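You operate a simulated robot arm through the tools that you are given. There is no shell and no other tool. Be economical: measure what you need, move in short steps, check, and stop when the job is done.

Carry out the task below with a simulated robot arm. There is one attempt and no reset: what you move stays moved.

TASK
Put the streaked apple in the oven dish on the table top. Then take the blue glass from the table top and put it in the cream bowl there.

It is judged by the outcome, as a careful person would: the job done as asked, and still so three seconds after it is handed in. It fails if anything else is knocked over, pushed out of place, dropped, spilled or broken.

THE ROBOT
A 7-joint arm with a two-finger parallel gripper, fixed in place. Base frame: the origin is at the foot of the arm, x ahead of it, y to its left, z up; the work surface is at about z = 0. Lengths are in m, angles in rad, forces in N, time in s.
With the tool pointing down near the work surface it reaches from about 0.24 to 0.62 m from the base axis. Its first joint turns from -1.152 to 1.152 rad. Payload 2.6 kg.
Tool frame: the origin (TCP) lies between the finger pads and is the grasp point; the fingertips stand 0.03 m ahead of it; z points along the fingers, y is the line along which they close. The gripper opens to 0.094 m. The fingers are 0.028 m wide and 0.01 m thick; the gripper's body (0.05 by 0.096 m) begins 0.055 m behind the TCP.
Orientation is that of the tool frame in the base frame, as a unit quaternion [w, x, y, z]. With the fingers straight down and closing along the base's y, the tool's x points along the base's -x, its y along +y and its z along -z.

THE INTERFACE
- The arm moves only by the tool jog_arm. Its arguments are lists of equal length, an entry for each row: "fingers": the gripper command, from -1 (shut) to 1 (fully open), values between in proportion; "xyz": the shift along the base's x, y, z in m, a list of three; "rot": the turn, a rotation vector about the base's x, y, z in degrees, a list of three. In form: {"fingers": [fingers, ...], "xyz": [[tx, ty, tz], ...], "rot": [[ax, ay, az], ...]}. A call has 1 to 12 rows; each row is the pose to reach, as a shift and turn from the pose commanded when the call began. A row lasts 0.2 s, in which the tool goes at most 0.05 m and 0.15 rad; a call with a longer step from one row to the next is refused whole, and so is a gripper value outside its range. A pose out of reach is approached as far as the arm can. The call stops where the force on the tool passes 40 N (or 10 N more than at its start, if that is more) or the arm is blocked; 0.2 s more then pass. The fingers move at their own pace (about 0.072 m/s each) and stop on an object; they squeeze with about 20 N. The grip force told is the motor's: it shows also when the fingers shut on nothing. Time passes only in rows, and 0.2 s behind the last, so rows that repeat a pose let the fingers close. It gives the time, the measured TCP pose, the force on the tool (base axes), the opening and the grip force at its end, in the units of the frame above (readings bear some noise).
- Cameras (640 x 400 px; columns grow to the right, rows downward): "scene" is fixed at [0.047, 0.438, 0.5706]; the picture's right is [-0.67, -0.74, 0.00], its down [-0.37, 0.33, -0.87] and it looks along [0.64, -0.58, -0.50] (base axes); focal length 298 px, centre (320, 200). "wrist" rides on the gripper at [-0.037, 0, -0.058] in the tool frame; the picture's right is [0.00, -1.00, 0.00], its down [0.97, 0.00, -0.24] and it looks along [0.24, 0.00, 0.97] (tool axes); focal length 218 px, centre (320, 200).
- camera(camera): a new picture of that camera. No time passes.
- locate(camera, pixels): for up to 12 pixels [column, row] of the newest picture of that camera ("zoom" is the newest enlarged one), the place [x, y, z] in the base frame of the surface seen there, good to about 0.002 m. No time passes.
- zoom(camera, box): a new picture of the part [left, top, right, bottom] of that camera's present view, enlarged. No time passes.
- job_done(): hands the job in; it is judged then, once.

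Work in short steps. Measure before you move; look again where a grasp or a placing could have gone wrong, and mend it. You have 80 turns and 54 pictures in all, the two below and enlarged ones among them. Open the gripper and draw the arm clear of the work before you hand the job in, unless the task says otherwise; then end with one line.

The tools are called after ">>>" as a command line: name --argument value ..., lists and objects as JSON in quotes. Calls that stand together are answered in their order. jog_arm: Moves the arm, as the interface text tells. Its arguments: {"type":"object","properties":{"fingers":{"type":"array","items":{"type":"number"}},"xyz":{"type":"array","items":{"type":"array","items":{"type":"number"}}},"rot":{"type":"array","items":{"type":"array","items":{"type":"number"}}}},"required":["fingers","xyz","rot"]} The other tools are called the same way: camera (camera) takes a picture; locate (camera, pixels) gives the place of the surface under pixels of a picture; zoom (camera, box) takes an enlarged picture of a part of a camera's view; job_done () hands the job in.

At the start:

```text
time: 0.0
ee_pos: [0.3176, -0.1118, 0.3756]
tool_rot: [0.0, 0.001, 1.0, -0.001]
contact_force: [-0.6, -0.3, -0.2]
finger_gap: 0.0937
grasp_force: 0.0
```

scene: 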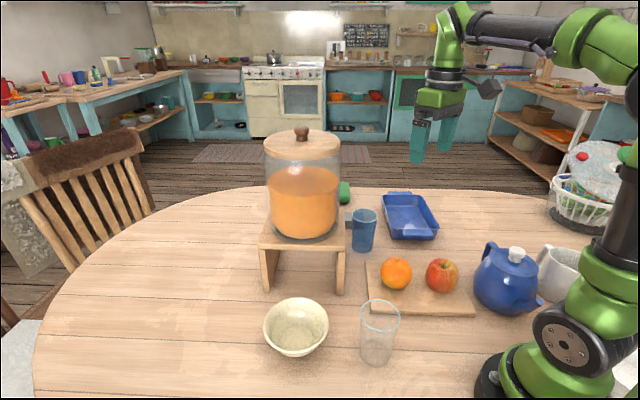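
wrist: 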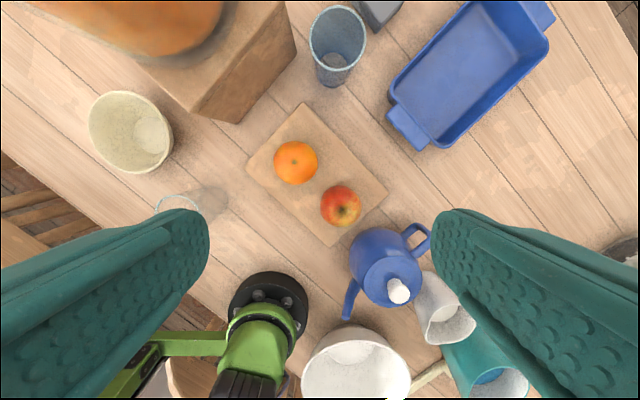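

I measure the apple, dish, glass, bowl and neighbours in the present pictures.

>>> locate --camera "wrist" --pixels '[[340, 206], [295, 162], [325, 185], [337, 60], [337, 22], [312, 45], [362, 40], [465, 75], [405, 125], [535, 20], [130, 132], [386, 260]]'

>>> locate --camera "scene" --pixels '[[441, 262], [441, 275], [364, 212], [364, 245], [353, 212], [376, 212], [410, 220], [297, 335], [265, 328], [328, 325], [297, 302], [380, 310]]'

>>> zoom --camera "scene" --box '[250, 170, 550, 370]'

```text
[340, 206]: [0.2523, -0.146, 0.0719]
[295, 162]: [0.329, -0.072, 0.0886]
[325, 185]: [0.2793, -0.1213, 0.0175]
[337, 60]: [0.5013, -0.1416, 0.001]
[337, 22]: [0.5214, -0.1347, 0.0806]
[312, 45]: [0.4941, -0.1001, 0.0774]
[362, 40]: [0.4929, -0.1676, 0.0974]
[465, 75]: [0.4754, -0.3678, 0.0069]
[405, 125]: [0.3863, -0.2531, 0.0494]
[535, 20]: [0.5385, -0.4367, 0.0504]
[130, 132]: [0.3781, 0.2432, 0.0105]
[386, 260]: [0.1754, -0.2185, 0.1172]
```

```text
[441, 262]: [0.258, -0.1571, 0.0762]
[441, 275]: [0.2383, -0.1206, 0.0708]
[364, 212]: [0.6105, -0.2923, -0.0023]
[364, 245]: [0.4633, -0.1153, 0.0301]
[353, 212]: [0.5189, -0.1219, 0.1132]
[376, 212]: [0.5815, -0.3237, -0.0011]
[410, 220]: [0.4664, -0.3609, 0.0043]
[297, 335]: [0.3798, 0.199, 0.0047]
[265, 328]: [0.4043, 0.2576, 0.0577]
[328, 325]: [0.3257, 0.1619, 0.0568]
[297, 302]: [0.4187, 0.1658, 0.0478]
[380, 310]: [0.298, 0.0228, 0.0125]
```

```text
2.00 times, centred on (400, 270) of scene
```

zoom: 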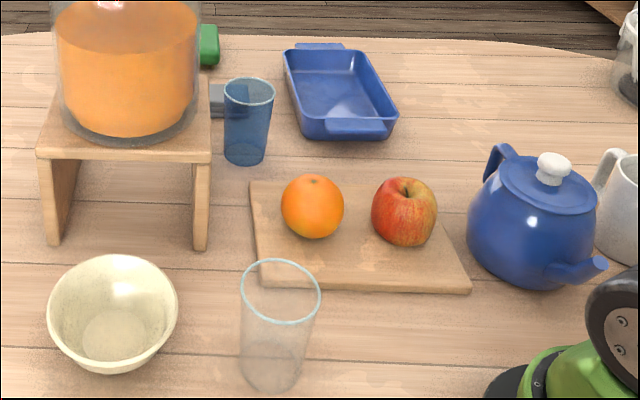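

The apple's centre is about (0.249, -0.148, 0.052); the orange and teapot lie along the diagonal, so I close across it (+45°). I also measure the dish inside, dispenser and stand edges.

>>> locate --camera "wrist" --pixels '[[425, 240], [352, 300], [475, 10], [400, 98], [450, 140], [545, 50], [430, 110], [510, 20], [238, 118], [294, 55], [270, 10], [375, 12]]'

>>> locate --camera "scene" --pixels '[[302, 132], [302, 160], [338, 160], [335, 215], [345, 245], [266, 240], [342, 290], [349, 222], [345, 193], [380, 302], [360, 235], [374, 235]]'

```text
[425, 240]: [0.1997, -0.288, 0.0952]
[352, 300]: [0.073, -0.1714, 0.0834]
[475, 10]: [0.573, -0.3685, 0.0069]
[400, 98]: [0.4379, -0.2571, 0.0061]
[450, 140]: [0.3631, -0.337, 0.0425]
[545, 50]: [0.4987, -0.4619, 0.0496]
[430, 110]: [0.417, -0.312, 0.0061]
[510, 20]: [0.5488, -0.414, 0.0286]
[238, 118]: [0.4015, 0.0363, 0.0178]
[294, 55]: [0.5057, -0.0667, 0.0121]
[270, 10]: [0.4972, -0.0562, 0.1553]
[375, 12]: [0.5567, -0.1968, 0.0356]
```

```text
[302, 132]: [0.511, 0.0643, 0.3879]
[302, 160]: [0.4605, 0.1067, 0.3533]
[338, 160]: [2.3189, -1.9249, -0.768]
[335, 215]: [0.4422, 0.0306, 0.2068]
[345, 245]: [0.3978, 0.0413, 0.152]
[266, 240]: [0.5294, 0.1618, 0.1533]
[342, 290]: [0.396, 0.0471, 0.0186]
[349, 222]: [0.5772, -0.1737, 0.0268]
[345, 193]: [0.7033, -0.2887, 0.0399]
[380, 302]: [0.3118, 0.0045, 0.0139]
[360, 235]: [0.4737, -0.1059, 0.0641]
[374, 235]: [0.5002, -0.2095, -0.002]
```

Dish floor is z≈0.006, centre near (0.47,-0.35). I move above the apple with the +45° turn, to z≈0.18, and look.

>>> jog_arm --fingers '[1, 1, 1, 1, 1, 1, 1, 1, 1]' --xyz '[[-0.012, -0.006, 0], [-0.024, -0.012, 0], [-0.036, -0.018, 0], [-0.048, -0.024, -0.03], [-0.06, -0.03, -0.07], [-0.069, -0.036, -0.11], [-0.069, -0.036, -0.15], [-0.069, -0.036, -0.195], [-0.069, -0.036, -0.195]]' --rot '[[0, 0, 7.5], [0, 0, 15], [0, 0, 22.5], [0, 0, 30], [0, 0, 37.5], [0, 0, 45], [0, 0, 45], [0, 0, 45], [0, 0, 45]]'

>>> camera --camera "wrist"

>>> camera --camera "scene"

```text
time: 2.0
ee_pos: [0.2506, -0.1476, 0.1823]
tool_rot: [0.0, -0.383, 0.924, 0.0]
contact_force: [0.8, 0.3, 0.3]
finger_gap: 0.094
grasp_force: 0.0
```

```text
50 pictures are left
```

wrist: 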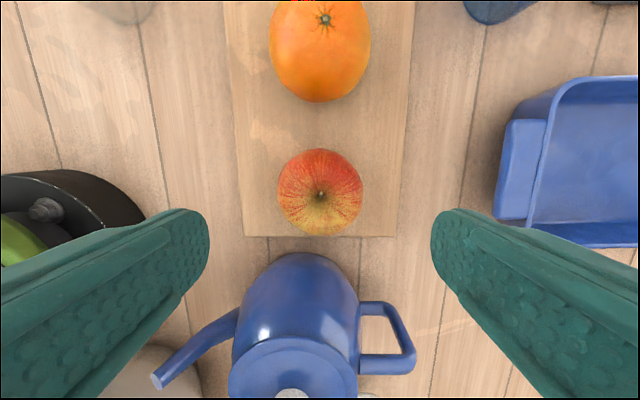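

```text
49 pictures are left
```

scene: 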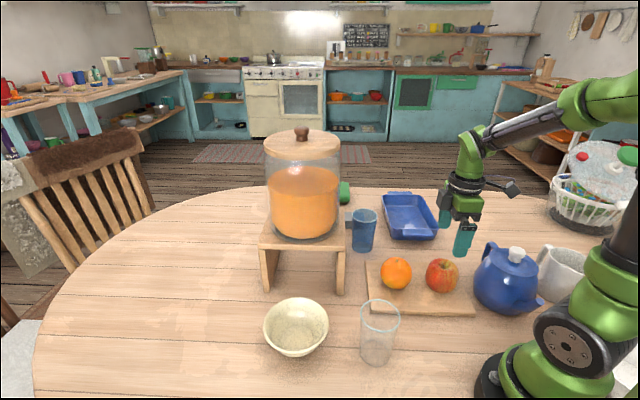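

The apple sits centred under the tool (320,191). I descend to z≈0.055 and close.

>>> jog_arm --fingers '[1, 1, 1, 1, 1, -1, -1, -1, -1]' --xyz '[[0, 0, -0.035], [0, 0, -0.07], [0, 0, -0.1], [0, 0, -0.127], [0, 0, -0.127], [0, 0, -0.127], [0, 0, -0.127], [0, 0, -0.127], [0, 0, -0.127]]' --rot '[[0, 0, 0], [0, 0, 0], [0, 0, 0], [0, 0, 0], [0, 0, 0], [0, 0, 0], [0, 0, 0], [0, 0, 0], [0, 0, 0]]'

```text
time: 4.0
ee_pos: [0.2487, -0.1477, 0.0553]
tool_rot: [0.0, -0.383, 0.924, 0.001]
contact_force: [-0.4, 0.4, 0.0]
finger_gap: 0.0748
grasp_force: 20.3
```

Gripped at 0.075. I lift and carry it above the dish.

>>> jog_arm --fingers '[-1, -1, -1, -1, -1, -1, -1, -1, -1, -1, -1, -1]' --xyz '[[0, 0, 0.03], [0, 0, 0.07], [0, 0, 0.11], [0, 0, 0.145], [0.03, -0.028, 0.145], [0.06, -0.056, 0.145], [0.09, -0.084, 0.145], [0.122, -0.113, 0.145], [0.154, -0.142, 0.145], [0.186, -0.172, 0.145], [0.213, -0.197, 0.145], [0.213, -0.197, 0.145]]' --rot '[[0, 0, 0], [0, 0, 0], [0, 0, 0], [0, 0, 0], [0, 0, 0], [0, 0, 0], [0, 0, 0], [0, 0, 0], [0, 0, 0], [0, 0, 0], [0, 0, 0], [0, 0, 0]]'

>>> camera --camera "wrist"

>>> camera --camera "scene"

```text
time: 6.6
ee_pos: [0.4624, -0.3439, 0.1989]
tool_rot: [-0.001, -0.383, 0.924, 0.0]
contact_force: [0.2, 0.8, -2.0]
finger_gap: 0.0745
grasp_force: 19.8
```

```text
48 pictures are left
```

wrist: 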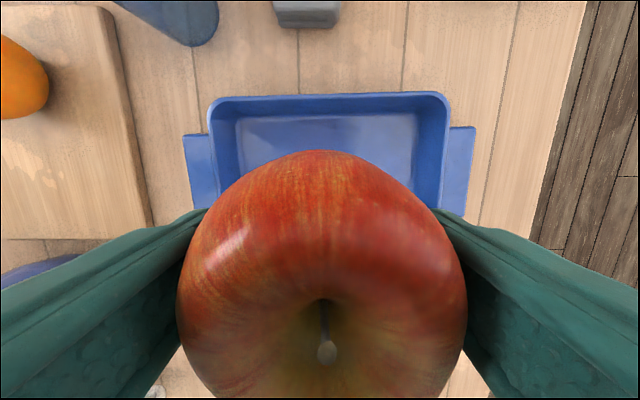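

```text
47 pictures are left
```

scene: 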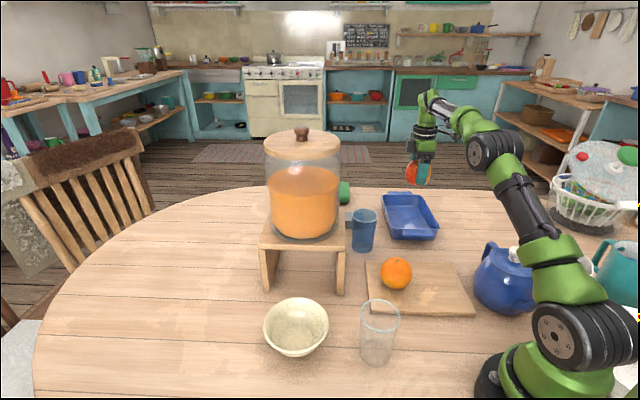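

The dish aligns with the tool. I measure its rim to centre the apple.

>>> locate --camera "wrist" --pixels '[[215, 104], [444, 98], [330, 95], [330, 125], [212, 180], [444, 180], [240, 150], [420, 150], [195, 150], [462, 160]]'

>>> zoom --camera "scene" --box '[350, 150, 470, 250]'

```text
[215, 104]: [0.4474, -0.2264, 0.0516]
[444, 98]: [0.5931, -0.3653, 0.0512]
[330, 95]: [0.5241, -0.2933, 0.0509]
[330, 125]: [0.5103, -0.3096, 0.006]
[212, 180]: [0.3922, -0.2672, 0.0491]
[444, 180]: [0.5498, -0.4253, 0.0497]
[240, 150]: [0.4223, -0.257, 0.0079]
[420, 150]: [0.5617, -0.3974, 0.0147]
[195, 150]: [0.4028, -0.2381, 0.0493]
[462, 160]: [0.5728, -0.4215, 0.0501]
```

```text
4.00 times, centred on (410, 200) of scene
```

zoom: 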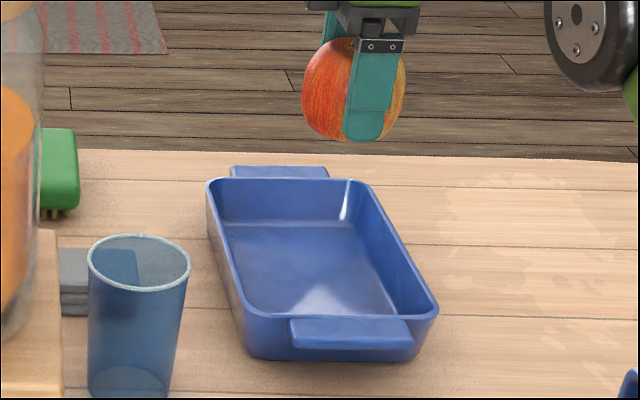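

>>> locate --camera "zoom" --pixels '[[437, 305], [358, 182], [400, 244], [242, 310], [212, 184], [382, 300], [330, 240]]'

```text
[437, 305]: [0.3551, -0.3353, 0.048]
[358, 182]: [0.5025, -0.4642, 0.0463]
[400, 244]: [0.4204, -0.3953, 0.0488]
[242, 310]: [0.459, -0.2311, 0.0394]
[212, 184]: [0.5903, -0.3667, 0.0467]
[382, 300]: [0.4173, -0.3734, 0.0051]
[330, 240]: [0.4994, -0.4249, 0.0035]
```

Dish centre is (0.472,-0.344). I shift 9 mm, lower until the apple all but rests on the floor (TCP z≈0.045).

>>> jog_arm --fingers '[-1, -1, -1, -1, -1, -1]' --xyz '[[0.009, 0.0, 0], [0.009, 0, -0.04], [0.009, 0, -0.08], [0.009, 0, -0.12], [0.009, 0, -0.14], [0.009, 0, -0.153]]' --rot '[[0, 0, 0], [0, 0, 0], [0, 0, 0], [0, 0, 0], [0, 0, 0], [0, 0, 0]]'

>>> zoom --camera "scene" --box '[350, 150, 470, 250]'

```text
time: 8.0
ee_pos: [0.4722, -0.3448, 0.0472]
tool_rot: [0.0, -0.383, 0.924, 0.0]
contact_force: [-0.3, 0.4, -2.2]
finger_gap: 0.0748
grasp_force: 20.7
```

```text
4.00 times, centred on (410, 200) of scene
```

zoom: 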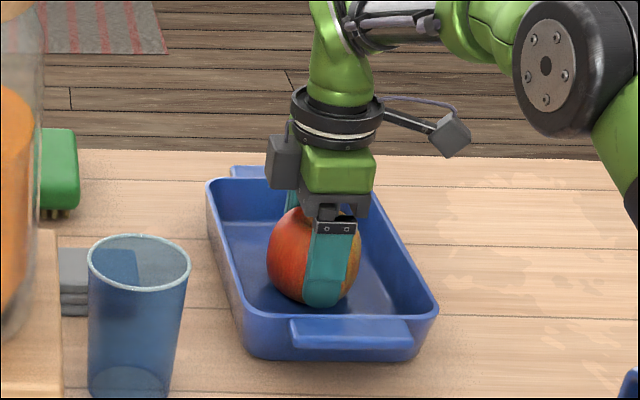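

Apple is inside, centred. I open and draw straight up.

>>> jog_arm --fingers '[1, 1, 1, 1, 1, 1, 1, 1]' --xyz '[[0, 0, -0.001], [0, 0, -0.001], [0, 0, -0.001], [0, 0, 0.04], [0, 0, 0.08], [0, 0, 0.12], [0, 0, 0.16], [0, 0, 0.2]]' --rot '[[0, 0, 0], [0, 0, 0], [0, 0, 0], [0, 0, 0], [0, 0, 0], [0, 0, 0], [0, 0, 0], [0, 0, 0]]'

>>> zoom --camera "scene" --box '[310, 130, 470, 260]'

>>> camera --camera "wrist"

```text
time: 9.8
ee_pos: [0.4731, -0.3359, 0.2433]
tool_rot: [-0.001, -0.383, 0.924, 0.0]
contact_force: [0.4, 0.0, -0.8]
finger_gap: 0.0942
grasp_force: 0.1
out of reach, approached as far as the arm can: row 8
```

```text
3.08 times, centred on (390, 195) of scene
```

zoom: 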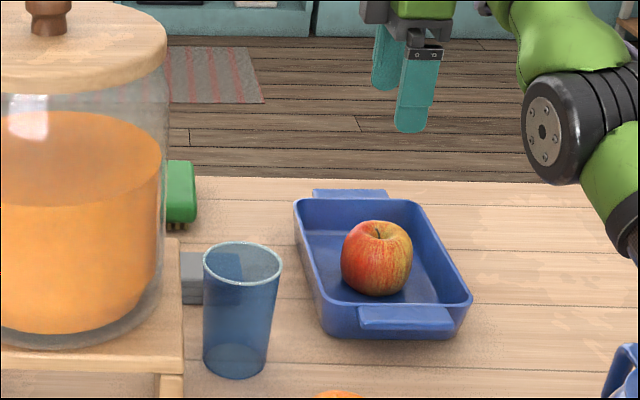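

```text
43 pictures are left
```

wrist: 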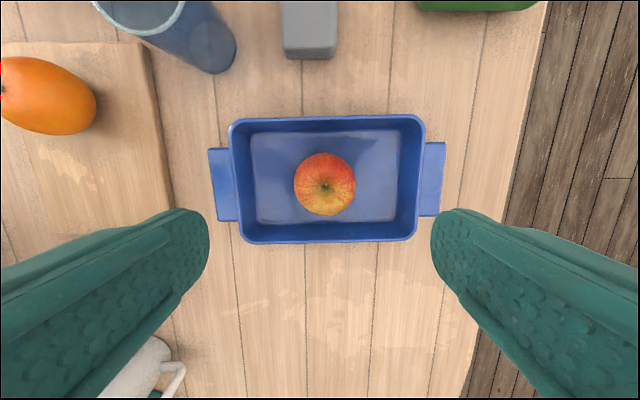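

The apple rests in the dish. I move toward the blue glass, stopping short of it to measure from above.

>>> jog_arm --fingers '[1, 1, 1, 1, 1, 1]' --xyz '[[-0.015, 0.03, 0], [-0.03, 0.06, 0], [-0.045, 0.09, 0], [-0.055, 0.12, 0], [-0.06, 0.15, 0], [-0.06, 0.15, 0]]' --rot '[[0, 0, -5], [0, 0, -10], [0, 0, -15], [0, 0, -20], [0, 0, -25], [0, 0, -25]]'

>>> camera --camera "wrist"

>>> camera --camera "scene"

```text
time: 11.2
ee_pos: [0.5038, -0.2502, 0.2772]
tool_rot: [-0.001, -0.173, 0.985, -0.001]
contact_force: [0.8, 0.5, -0.2]
finger_gap: 0.0941
grasp_force: 0.1
out of reach, approached as far as the arm can: row 1, 2, 3, 4, 5, 6
```

```text
42 pictures are left
```

wrist: 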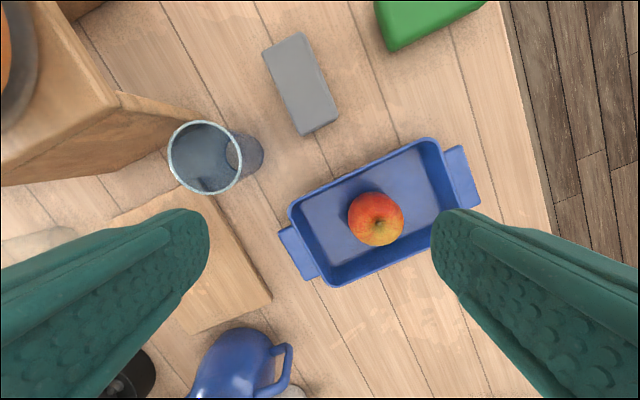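

```text
41 pictures are left
```

scene: 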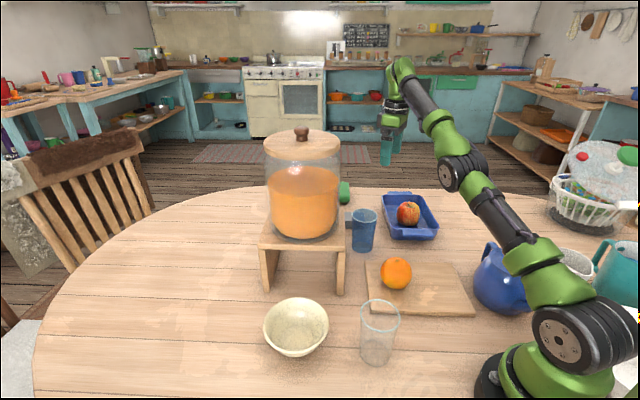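

The arm lagged well off the asked pose. I hold a moment to see the commanded pose, and measure the glass.

>>> jog_arm --fingers '[1]' --xyz '[[0, 0, 0]]' --rot '[[0, 0, 0]]'

>>> locate --camera "wrist" --pixels '[[169, 155], [241, 160], [206, 122], [208, 193], [115, 92], [190, 112], [3, 185], [255, 150], [110, 110], [320, 125], [268, 52]]'

```text
time: 11.6
ee_pos: [0.5054, -0.25, 0.278]
tool_rot: [0.001, -0.174, 0.985, 0.0]
contact_force: [0.1, -0.3, -0.5]
finger_gap: 0.094
grasp_force: 0.1
```

```text
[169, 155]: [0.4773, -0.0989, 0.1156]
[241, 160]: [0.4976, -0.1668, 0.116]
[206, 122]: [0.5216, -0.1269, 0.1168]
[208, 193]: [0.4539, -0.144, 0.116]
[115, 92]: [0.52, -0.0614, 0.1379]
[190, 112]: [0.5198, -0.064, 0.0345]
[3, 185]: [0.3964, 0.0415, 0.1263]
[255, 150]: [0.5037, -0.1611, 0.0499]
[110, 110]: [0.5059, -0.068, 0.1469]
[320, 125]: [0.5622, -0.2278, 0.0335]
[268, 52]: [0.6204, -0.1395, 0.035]
```

The glass's rim centre is (0.4875,-0.134), rim z 0.116, diameter 0.07; the stand's corner (0.51,-0.066) leaves room. I move above the glass, staying high.

>>> jog_arm --fingers '[1, 1, 1, 1, 1]' --xyz '[[-0.01, 0.03, -0.005], [-0.018, 0.06, -0.01], [-0.018, 0.09, -0.02], [-0.018, 0.116, -0.03], [-0.018, 0.116, -0.03]]' --rot '[[0, 0, 0], [0, 0, 0], [0, 0, 0], [0, 0, 0], [0, 0, 0]]'

>>> camera --camera "wrist"

>>> camera --camera "scene"

```text
time: 12.8
ee_pos: [0.5392, -0.1659, 0.276]
tool_rot: [0.001, -0.173, 0.985, 0.0]
contact_force: [-0.3, 0.0, 0.3]
finger_gap: 0.0939
grasp_force: 0.1
out of reach, approached as far as the arm can: row 1, 2, 3, 4, 5
```

```text
40 pictures are left
```

wrist: 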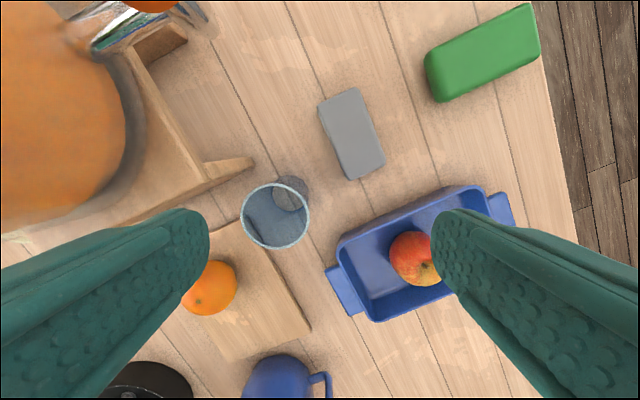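

```text
39 pictures are left
```

scene: 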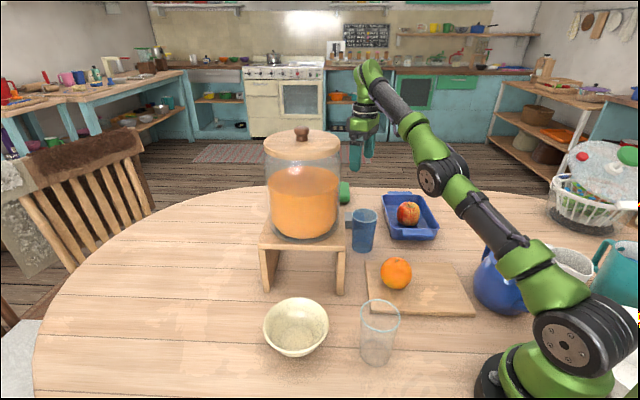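

The radius has stayed at 0.564: the elbow is stretched straight. I try a clean inward pull along the arm's plane (away from all objects, high up) to bend it.

>>> jog_arm --fingers '[1, 1, 1, 1]' --xyz '[[-0.045, 0.014, 0], [-0.09, 0.028, 0], [-0.135, 0.042, 0], [-0.135, 0.042, 0]]' --rot '[[0, 0, 0], [0, 0, 0], [0, 0, 0], [0, 0, 0]]'

```text
time: 13.8
ee_pos: [0.5267, -0.1612, 0.3023]
tool_rot: [-0.002, -0.174, 0.985, -0.001]
contact_force: [-0.2, 0.0, 0.0]
finger_gap: 0.094
grasp_force: 0.1
out of reach, approached as far as the arm can: row 1, 2, 3, 4
```

It slid up along the stretched sphere instead. I try straight down, in the free air here.

>>> jog_arm --fingers '[1, 1, 1]' --xyz '[[0, 0, -0.03], [0, 0, -0.06], [0, 0, -0.06]]' --rot '[[0, 0, 0], [0, 0, 0], [0, 0, 0]]'

```text
time: 14.6
ee_pos: [0.549, -0.1701, 0.2509]
tool_rot: [0.0, -0.174, 0.985, 0.0]
contact_force: [0.2, 0.2, -0.1]
finger_gap: 0.0939
grasp_force: 0.1
out of reach, approached as far as the arm can: row 1, 2, 3
```

I look at the arm's shape to see which joint is bound.

>>> zoom --camera "scene" --box '[320, 0, 640, 400]'

```text
1.00 times, centred on (480, 200) of scene
```

zoom: 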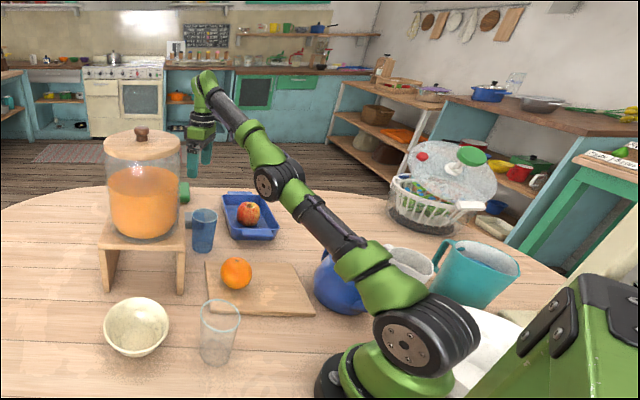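

The elbow is straight, a singular pose. I break it with a pitch (fingertips inward) combined with an inward shift, in free air.

>>> jog_arm --fingers '[1, 1, 1, 1]' --xyz '[[-0.0465, 0.0143, 0], [-0.093, 0.0286, 0], [-0.1395, 0.0429, 0], [-0.1395, 0.0429, 0]]' --rot '[[2.3, 7.4, 0], [4.6, 14.8, 0], [6.9, 22.2, 0], [6.9, 22.2, 0]]'

```text
time: 15.6
ee_pos: [0.4096, -0.1275, 0.2529]
tool_rot: [-0.179, -0.17, 0.965, 0.093]
contact_force: [0.4, -0.1, -0.4]
finger_gap: 0.0939
grasp_force: 0.1
out of reach, approached as far as the arm can: row 1
```

Unstuck: later rows were reached. I bring the tool upright again and check the arm's shape.

>>> jog_arm --fingers '[1, 1, 1, 1]' --xyz '[[0, 0, 0], [0, 0, 0], [0, 0, 0], [0, 0, 0]]' --rot '[[-2.3, -7.4, 0], [-4.6, -14.8, 0], [-6.9, -22.2, 0], [-6.9, -22.2, 0]]'

>>> camera --camera "scene"

>>> camera --camera "wrist"

```text
time: 16.6
ee_pos: [0.4105, -0.1277, 0.2508]
tool_rot: [0.001, -0.174, 0.985, 0.0]
contact_force: [0.9, -0.2, -1.1]
finger_gap: 0.0942
grasp_force: 0.1
```

```text
37 pictures are left
```

scene: 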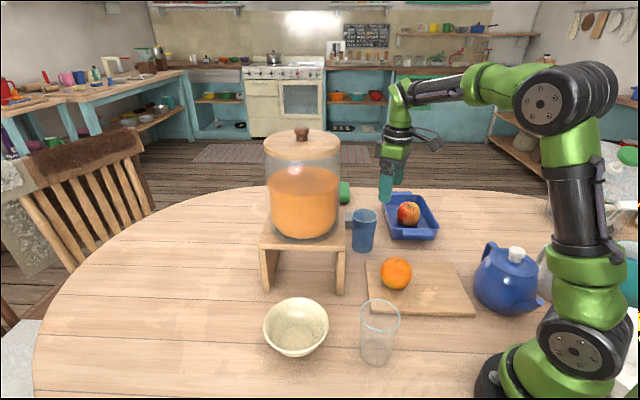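

```text
36 pictures are left
```

wrist: 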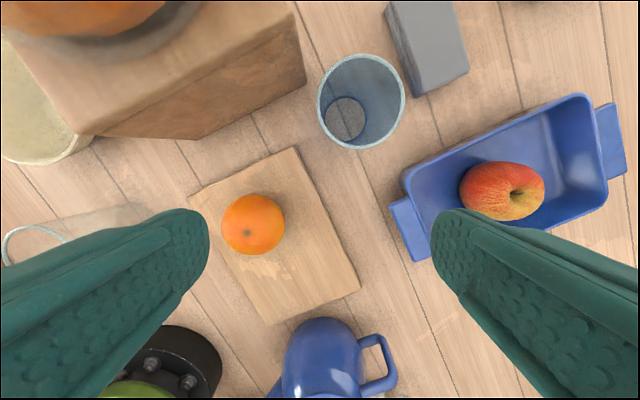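

Elbow-up again. I recheck the rim and move above the glass.

>>> locate --camera "wrist" --pixels '[[318, 103], [404, 101], [361, 55], [361, 148], [302, 40], [345, 118], [305, 85]]'

>>> jog_arm --fingers '[1, 1, 1, 1]' --xyz '[[0.03, -0.003, -0.01], [0.06, -0.006, -0.03], [0.077, -0.0065, -0.05], [0.077, -0.0065, -0.05]]' --rot '[[0, 0, 0], [0, 0, 0], [0, 0, 0], [0, 0, 0]]'

>>> camera --camera "wrist"

>>> zoom --camera "scene" --box '[260, 120, 460, 260]'

```text
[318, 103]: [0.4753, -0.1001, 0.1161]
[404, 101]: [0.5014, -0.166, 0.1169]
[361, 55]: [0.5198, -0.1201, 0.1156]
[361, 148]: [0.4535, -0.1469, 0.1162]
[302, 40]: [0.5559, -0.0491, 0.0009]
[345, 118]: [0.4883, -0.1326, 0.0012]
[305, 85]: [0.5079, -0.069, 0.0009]
```

```text
time: 17.6
ee_pos: [0.4864, -0.1352, 0.2009]
tool_rot: [0.001, -0.175, 0.985, 0.0]
contact_force: [-0.2, 0.3, 0.4]
finger_gap: 0.0942
grasp_force: 0.1
```

```text
35 pictures are left
```

wrist: 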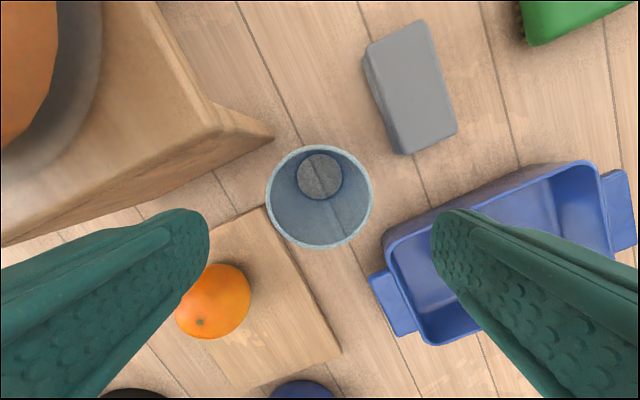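

```text
2.86 times, centred on (360, 190) of scene
```

zoom: 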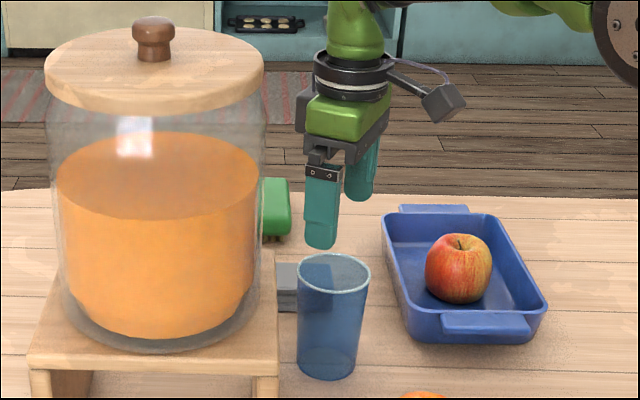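

The glass is centred (319,197). I lower to z≈0.09 and close.

>>> jog_arm --fingers '[1, 1, 1, 1, 1, -1, -1, -1, -1]' --xyz '[[0.001, 0.0015, -0.03], [0.001, 0.0015, -0.06], [0.001, 0.0015, -0.09], [0.001, 0.0015, -0.111], [0.001, 0.0015, -0.111], [0.001, 0.0015, -0.111], [0.001, 0.0015, -0.111], [0.001, 0.0015, -0.111], [0.001, 0.0015, -0.111]]' --rot '[[0, 0, 0], [0, 0, 0], [0, 0, 0], [0, 0, 0], [0, 0, 0], [0, 0, 0], [0, 0, 0], [0, 0, 0], [0, 0, 0]]'

>>> zoom --camera "scene" --box '[260, 120, 460, 260]'

```text
time: 19.6
ee_pos: [0.487, -0.1337, 0.0882]
tool_rot: [-0.001, -0.173, 0.985, 0.0]
contact_force: [1.2, 0.6, -0.9]
finger_gap: 0.0724
grasp_force: 19.7
```

```text
2.86 times, centred on (360, 190) of scene
```

zoom: 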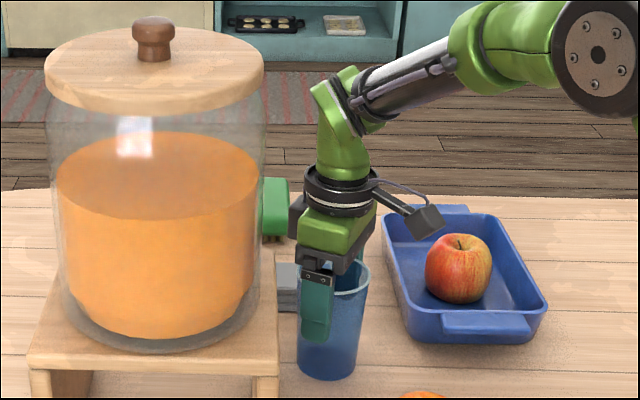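

Gripped at 0.072. I lift straight up to z≈0.24 and draw in toward the base.

>>> jog_arm --fingers '[-1, -1, -1, -1, -1, -1, -1, -1, -1, -1]' --xyz '[[0, 0, 0.02], [0, 0, 0.05], [0, 0, 0.085], [0, 0, 0.12], [0, 0, 0.155], [-0.035, 0.01, 0.16], [-0.07, 0.02, 0.16], [-0.11, 0.035, 0.16], [-0.15, 0.06, 0.16], [-0.15, 0.06, 0.16]]' --rot '[[0, 0, 0], [0, 0, 0], [0, 0, 0], [0, 0, 0], [0, 0, 0], [0, 0, 0], [0, 0, 0], [0, 0, 0], [0, 0, 0], [0, 0, 0]]'

>>> camera --camera "scene"

>>> camera --camera "wrist"

```text
time: 21.8
ee_pos: [0.3365, -0.0736, 0.2498]
tool_rot: [0.0, -0.174, 0.985, 0.0]
contact_force: [-0.8, 0.6, -2.4]
finger_gap: 0.0726
grasp_force: 20.4
```

```text
32 pictures are left
```

scene: 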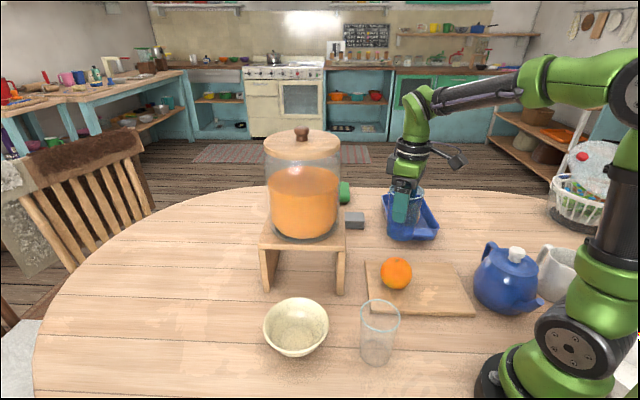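

```text
31 pictures are left
```

wrist: 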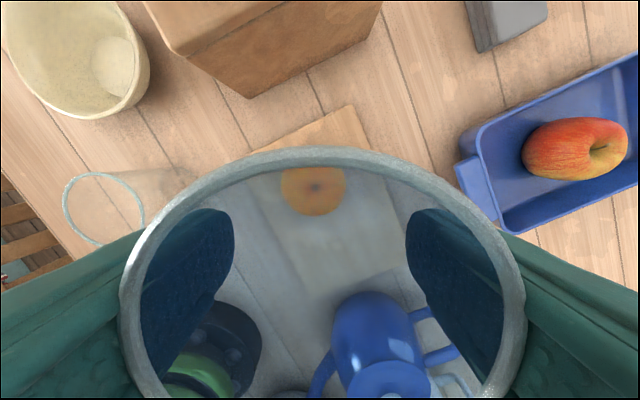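

The glass is held firmly and upright. I measure the bowl's rim and floor precisely.

>>> zoom --camera "scene" --box '[250, 280, 410, 380]'

>>> locate --camera "wrist" --pixels '[[134, 75], [10, 55], [80, 112], [145, 50], [118, 62], [100, 60], [64, 205], [143, 215], [105, 174], [100, 243]]'

```text
4.00 times, centred on (330, 330) of scene
```

zoom: 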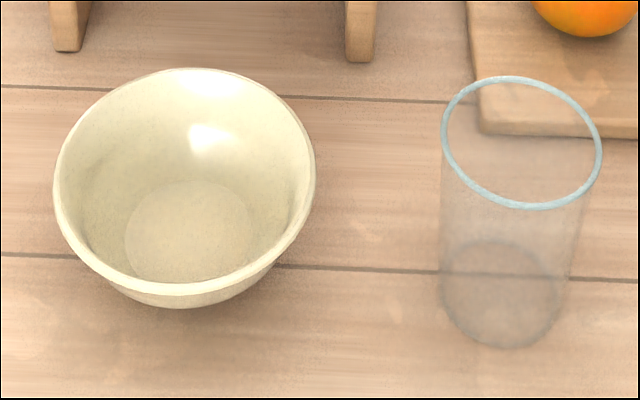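

```text
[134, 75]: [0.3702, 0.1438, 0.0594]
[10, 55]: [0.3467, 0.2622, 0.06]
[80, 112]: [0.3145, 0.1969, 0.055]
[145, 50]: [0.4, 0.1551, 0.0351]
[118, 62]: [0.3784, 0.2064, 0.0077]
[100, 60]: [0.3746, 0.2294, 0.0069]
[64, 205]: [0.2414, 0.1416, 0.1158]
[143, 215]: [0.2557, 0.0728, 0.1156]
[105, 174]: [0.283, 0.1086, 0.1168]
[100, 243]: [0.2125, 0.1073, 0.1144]
```

>>> locate --camera "zoom" --pixels '[[56, 180], [313, 170], [180, 71], [190, 290], [128, 235], [252, 225], [190, 182], [185, 278], [188, 230], [520, 77], [540, 207]]'

```text
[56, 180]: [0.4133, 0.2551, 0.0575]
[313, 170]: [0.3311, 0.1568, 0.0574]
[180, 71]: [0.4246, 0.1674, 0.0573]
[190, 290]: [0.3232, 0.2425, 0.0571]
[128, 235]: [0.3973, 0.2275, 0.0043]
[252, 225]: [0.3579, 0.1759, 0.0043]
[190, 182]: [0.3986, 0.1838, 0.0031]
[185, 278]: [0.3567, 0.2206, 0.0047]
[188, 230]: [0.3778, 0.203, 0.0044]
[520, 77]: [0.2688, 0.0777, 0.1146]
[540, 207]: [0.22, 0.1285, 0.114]
```

Bowl centre is about (0.3755,0.2035), floor z 0.004, rim z 0.0575. I swing over along x≈0.33 at z 0.25.

>>> jog_arm --fingers '[-1, -1, -1, -1, -1, -1, -1, -1, -1, -1]' --xyz '[[-0.01, 0.035, 0], [-0.01, 0.07, 0], [-0.01, 0.105, 0], [-0.005, 0.14, 0], [0.0, 0.175, 0], [0.01, 0.21, 0], [0.025, 0.24, 0], [0.034, 0.265, 0], [0.039, 0.277, 0], [0.039, 0.277, 0]]' --rot '[[0, 0, 0], [0, 0, 0], [0, 0, 0], [0, 0, 0], [0, 0, 0], [0, 0, 0], [0, 0, 0], [0, 0, 0], [0, 0, 0], [0, 0, 0]]'

>>> camera --camera "scene"

>>> camera --camera "wrist"

```text
time: 24.0
ee_pos: [0.3767, 0.2043, 0.2509]
tool_rot: [0.0, -0.173, 0.985, 0.0]
contact_force: [-0.4, 0.4, -3.0]
finger_gap: 0.0721
grasp_force: 19.9
```

```text
29 pictures are left
```

scene: 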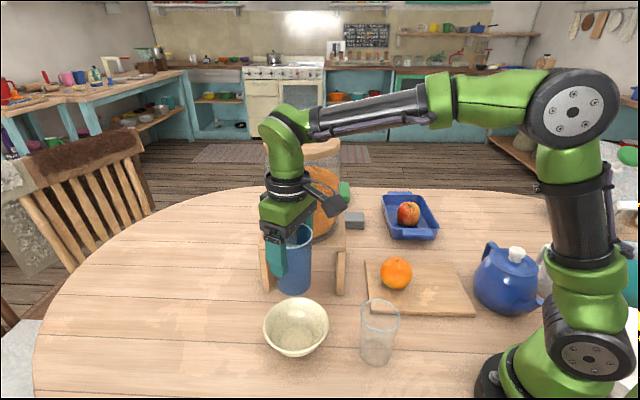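

```text
28 pictures are left
```

wrist: 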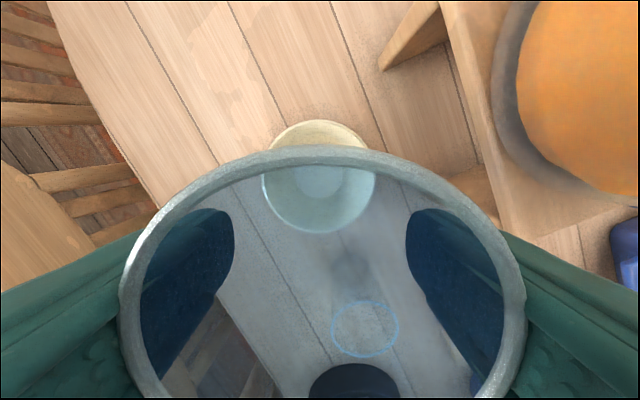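

The tool is centred over the bowl (rim centre within 1–2 mm). I lower to just above the bowl floor and check.

>>> jog_arm --fingers '[-1, -1, -1, -1, -1, -1]' --xyz '[[-0.001, -0.001, -0.035], [-0.001, -0.001, -0.07], [-0.001, -0.001, -0.1], [-0.001, -0.001, -0.13], [-0.001, -0.001, -0.152], [-0.001, -0.001, -0.152]]' --rot '[[0, 0, 0], [0, 0, 0], [0, 0, 0], [0, 0, 0], [0, 0, 0], [0, 0, 0]]'

>>> zoom --camera "scene" --box '[230, 240, 390, 370]'

```text
time: 25.4
ee_pos: [0.3751, 0.2036, 0.0978]
tool_rot: [0.0, -0.173, 0.985, 0.0]
contact_force: [-0.8, -0.1, -2.6]
finger_gap: 0.0725
grasp_force: 20.0
```

```text
3.08 times, centred on (310, 305) of scene
```

zoom: 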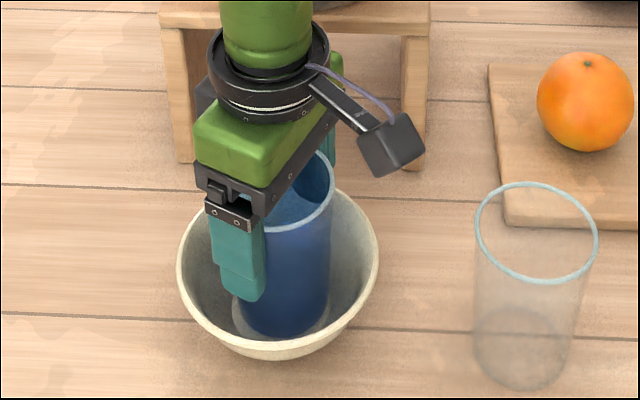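

The base is centred over the floor circle. I lower in small steps watching the force.

>>> jog_arm --fingers '[-1, -1, -1]' --xyz '[[0, 0, -0.002], [0, 0, -0.004], [0, 0, -0.005]]' --rot '[[0, 0, 0], [0, 0, 0], [0, 0, 0]]'

```text
time: 26.2
ee_pos: [0.3763, 0.2039, 0.0945]
tool_rot: [0.002, -0.174, 0.985, 0.001]
contact_force: [0.5, -3.8, 12.0]
finger_gap: 0.0726
grasp_force: 19.8
```

Contact (12 N up). I ease 1.5 mm up and look at the seating before releasing.

>>> jog_arm --fingers '[-1]' --xyz '[[0, 0, 0.0015]]' --rot '[[0, 0, 0]]'

>>> zoom --camera "scene" --box '[250, 270, 350, 370]'

```text
time: 26.6
ee_pos: [0.3747, 0.203, 0.0943]
tool_rot: [-0.001, -0.175, 0.985, -0.001]
contact_force: [0.7, 0.2, 2.0]
finger_gap: 0.0726
grasp_force: 19.9
```

```text
4.00 times, centred on (300, 320) of scene
```

zoom: 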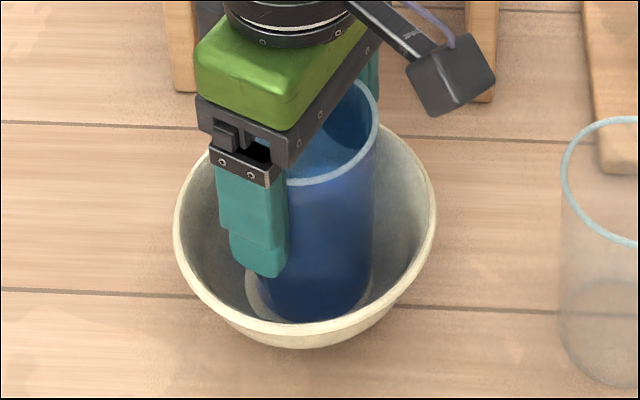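

The glass stands upright on the bowl floor with light contact. I open and rise straight up.

>>> jog_arm --fingers '[-0.2, 0.6, 1, 1, 1, 1, 1, 1, 1]' --xyz '[[0, 0, 0], [0, 0, 0], [0, 0, 0], [0, 0, 0], [0, 0, 0.02], [0, 0, 0.05], [0, 0, 0.09], [0, 0, 0.13], [0, 0, 0.16]]' --rot '[[0, 0, 0], [0, 0, 0], [0, 0, 0], [0, 0, 0], [0, 0, 0], [0, 0, 0], [0, 0, 0], [0, 0, 0], [0, 0, 0]]'

>>> camera --camera "scene"

>>> camera --camera "wrist"

```text
time: 28.6
ee_pos: [0.3747, 0.2027, 0.2539]
tool_rot: [0.0, -0.174, 0.985, -0.001]
contact_force: [0.2, 0.8, 0.0]
finger_gap: 0.094
grasp_force: 0.1
```

```text
25 pictures are left
```

scene: 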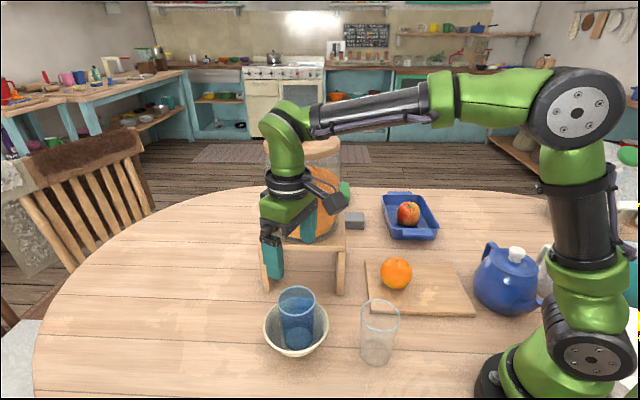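

```text
24 pictures are left
```

wrist: 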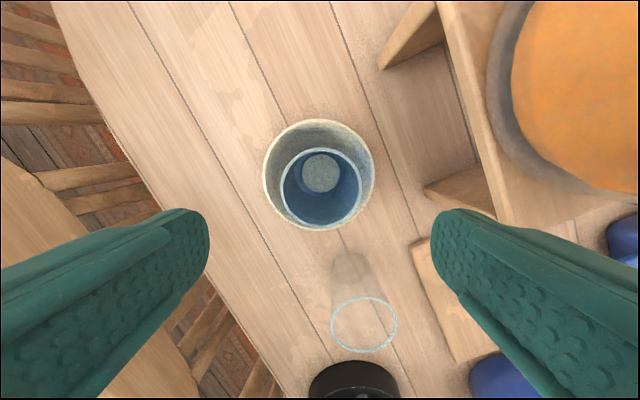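

The glass stands centred in the bowl, the apple lies in the dish, and everything else is in place. I draw the arm back toward the middle, high up, before handing in.

>>> jog_arm --fingers '[1, 1, 1, 1, 1, 1, 1, 1]' --xyz '[[-0.01, 0, 0.03], [-0.03, -0.01, 0.06], [-0.045, -0.045, 0.08], [-0.055, -0.085, 0.1], [-0.06, -0.125, 0.11], [-0.06, -0.165, 0.11], [-0.06, -0.205, 0.11], [-0.06, -0.205, 0.11]]' --rot '[[0, 0, 0], [0, 0, 0], [0, 0, 0], [0, 0, 0], [0, 0, 0], [0, 0, 0], [0, 0, 0], [0, 0, 0]]'

>>> camera --camera "scene"

```text
time: 30.4
ee_pos: [0.3146, -0.0031, 0.3653]
tool_rot: [0.0, -0.173, 0.985, 0.0]
contact_force: [0.0, 0.7, -1.2]
finger_gap: 0.0938
grasp_force: 0.1
```

```text
23 pictures are left
```

scene: 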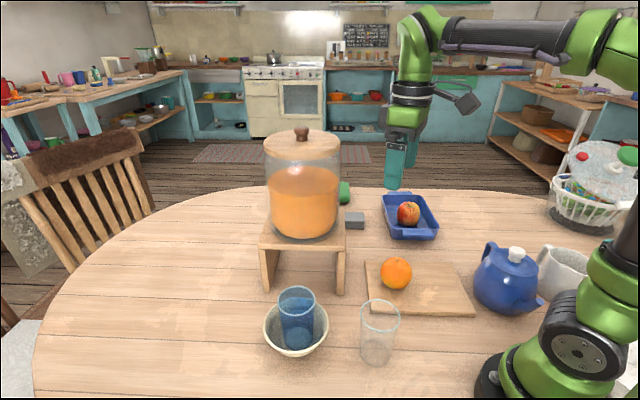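

All is in place and the arm is clear; I hand the job in.

>>> job_done

```text
The job is handed in.
```

The streaked apple is in the oven dish and the blue glass stands upright in the cream bowl; nothing else was moved, and the arm is clear with the gripper open.
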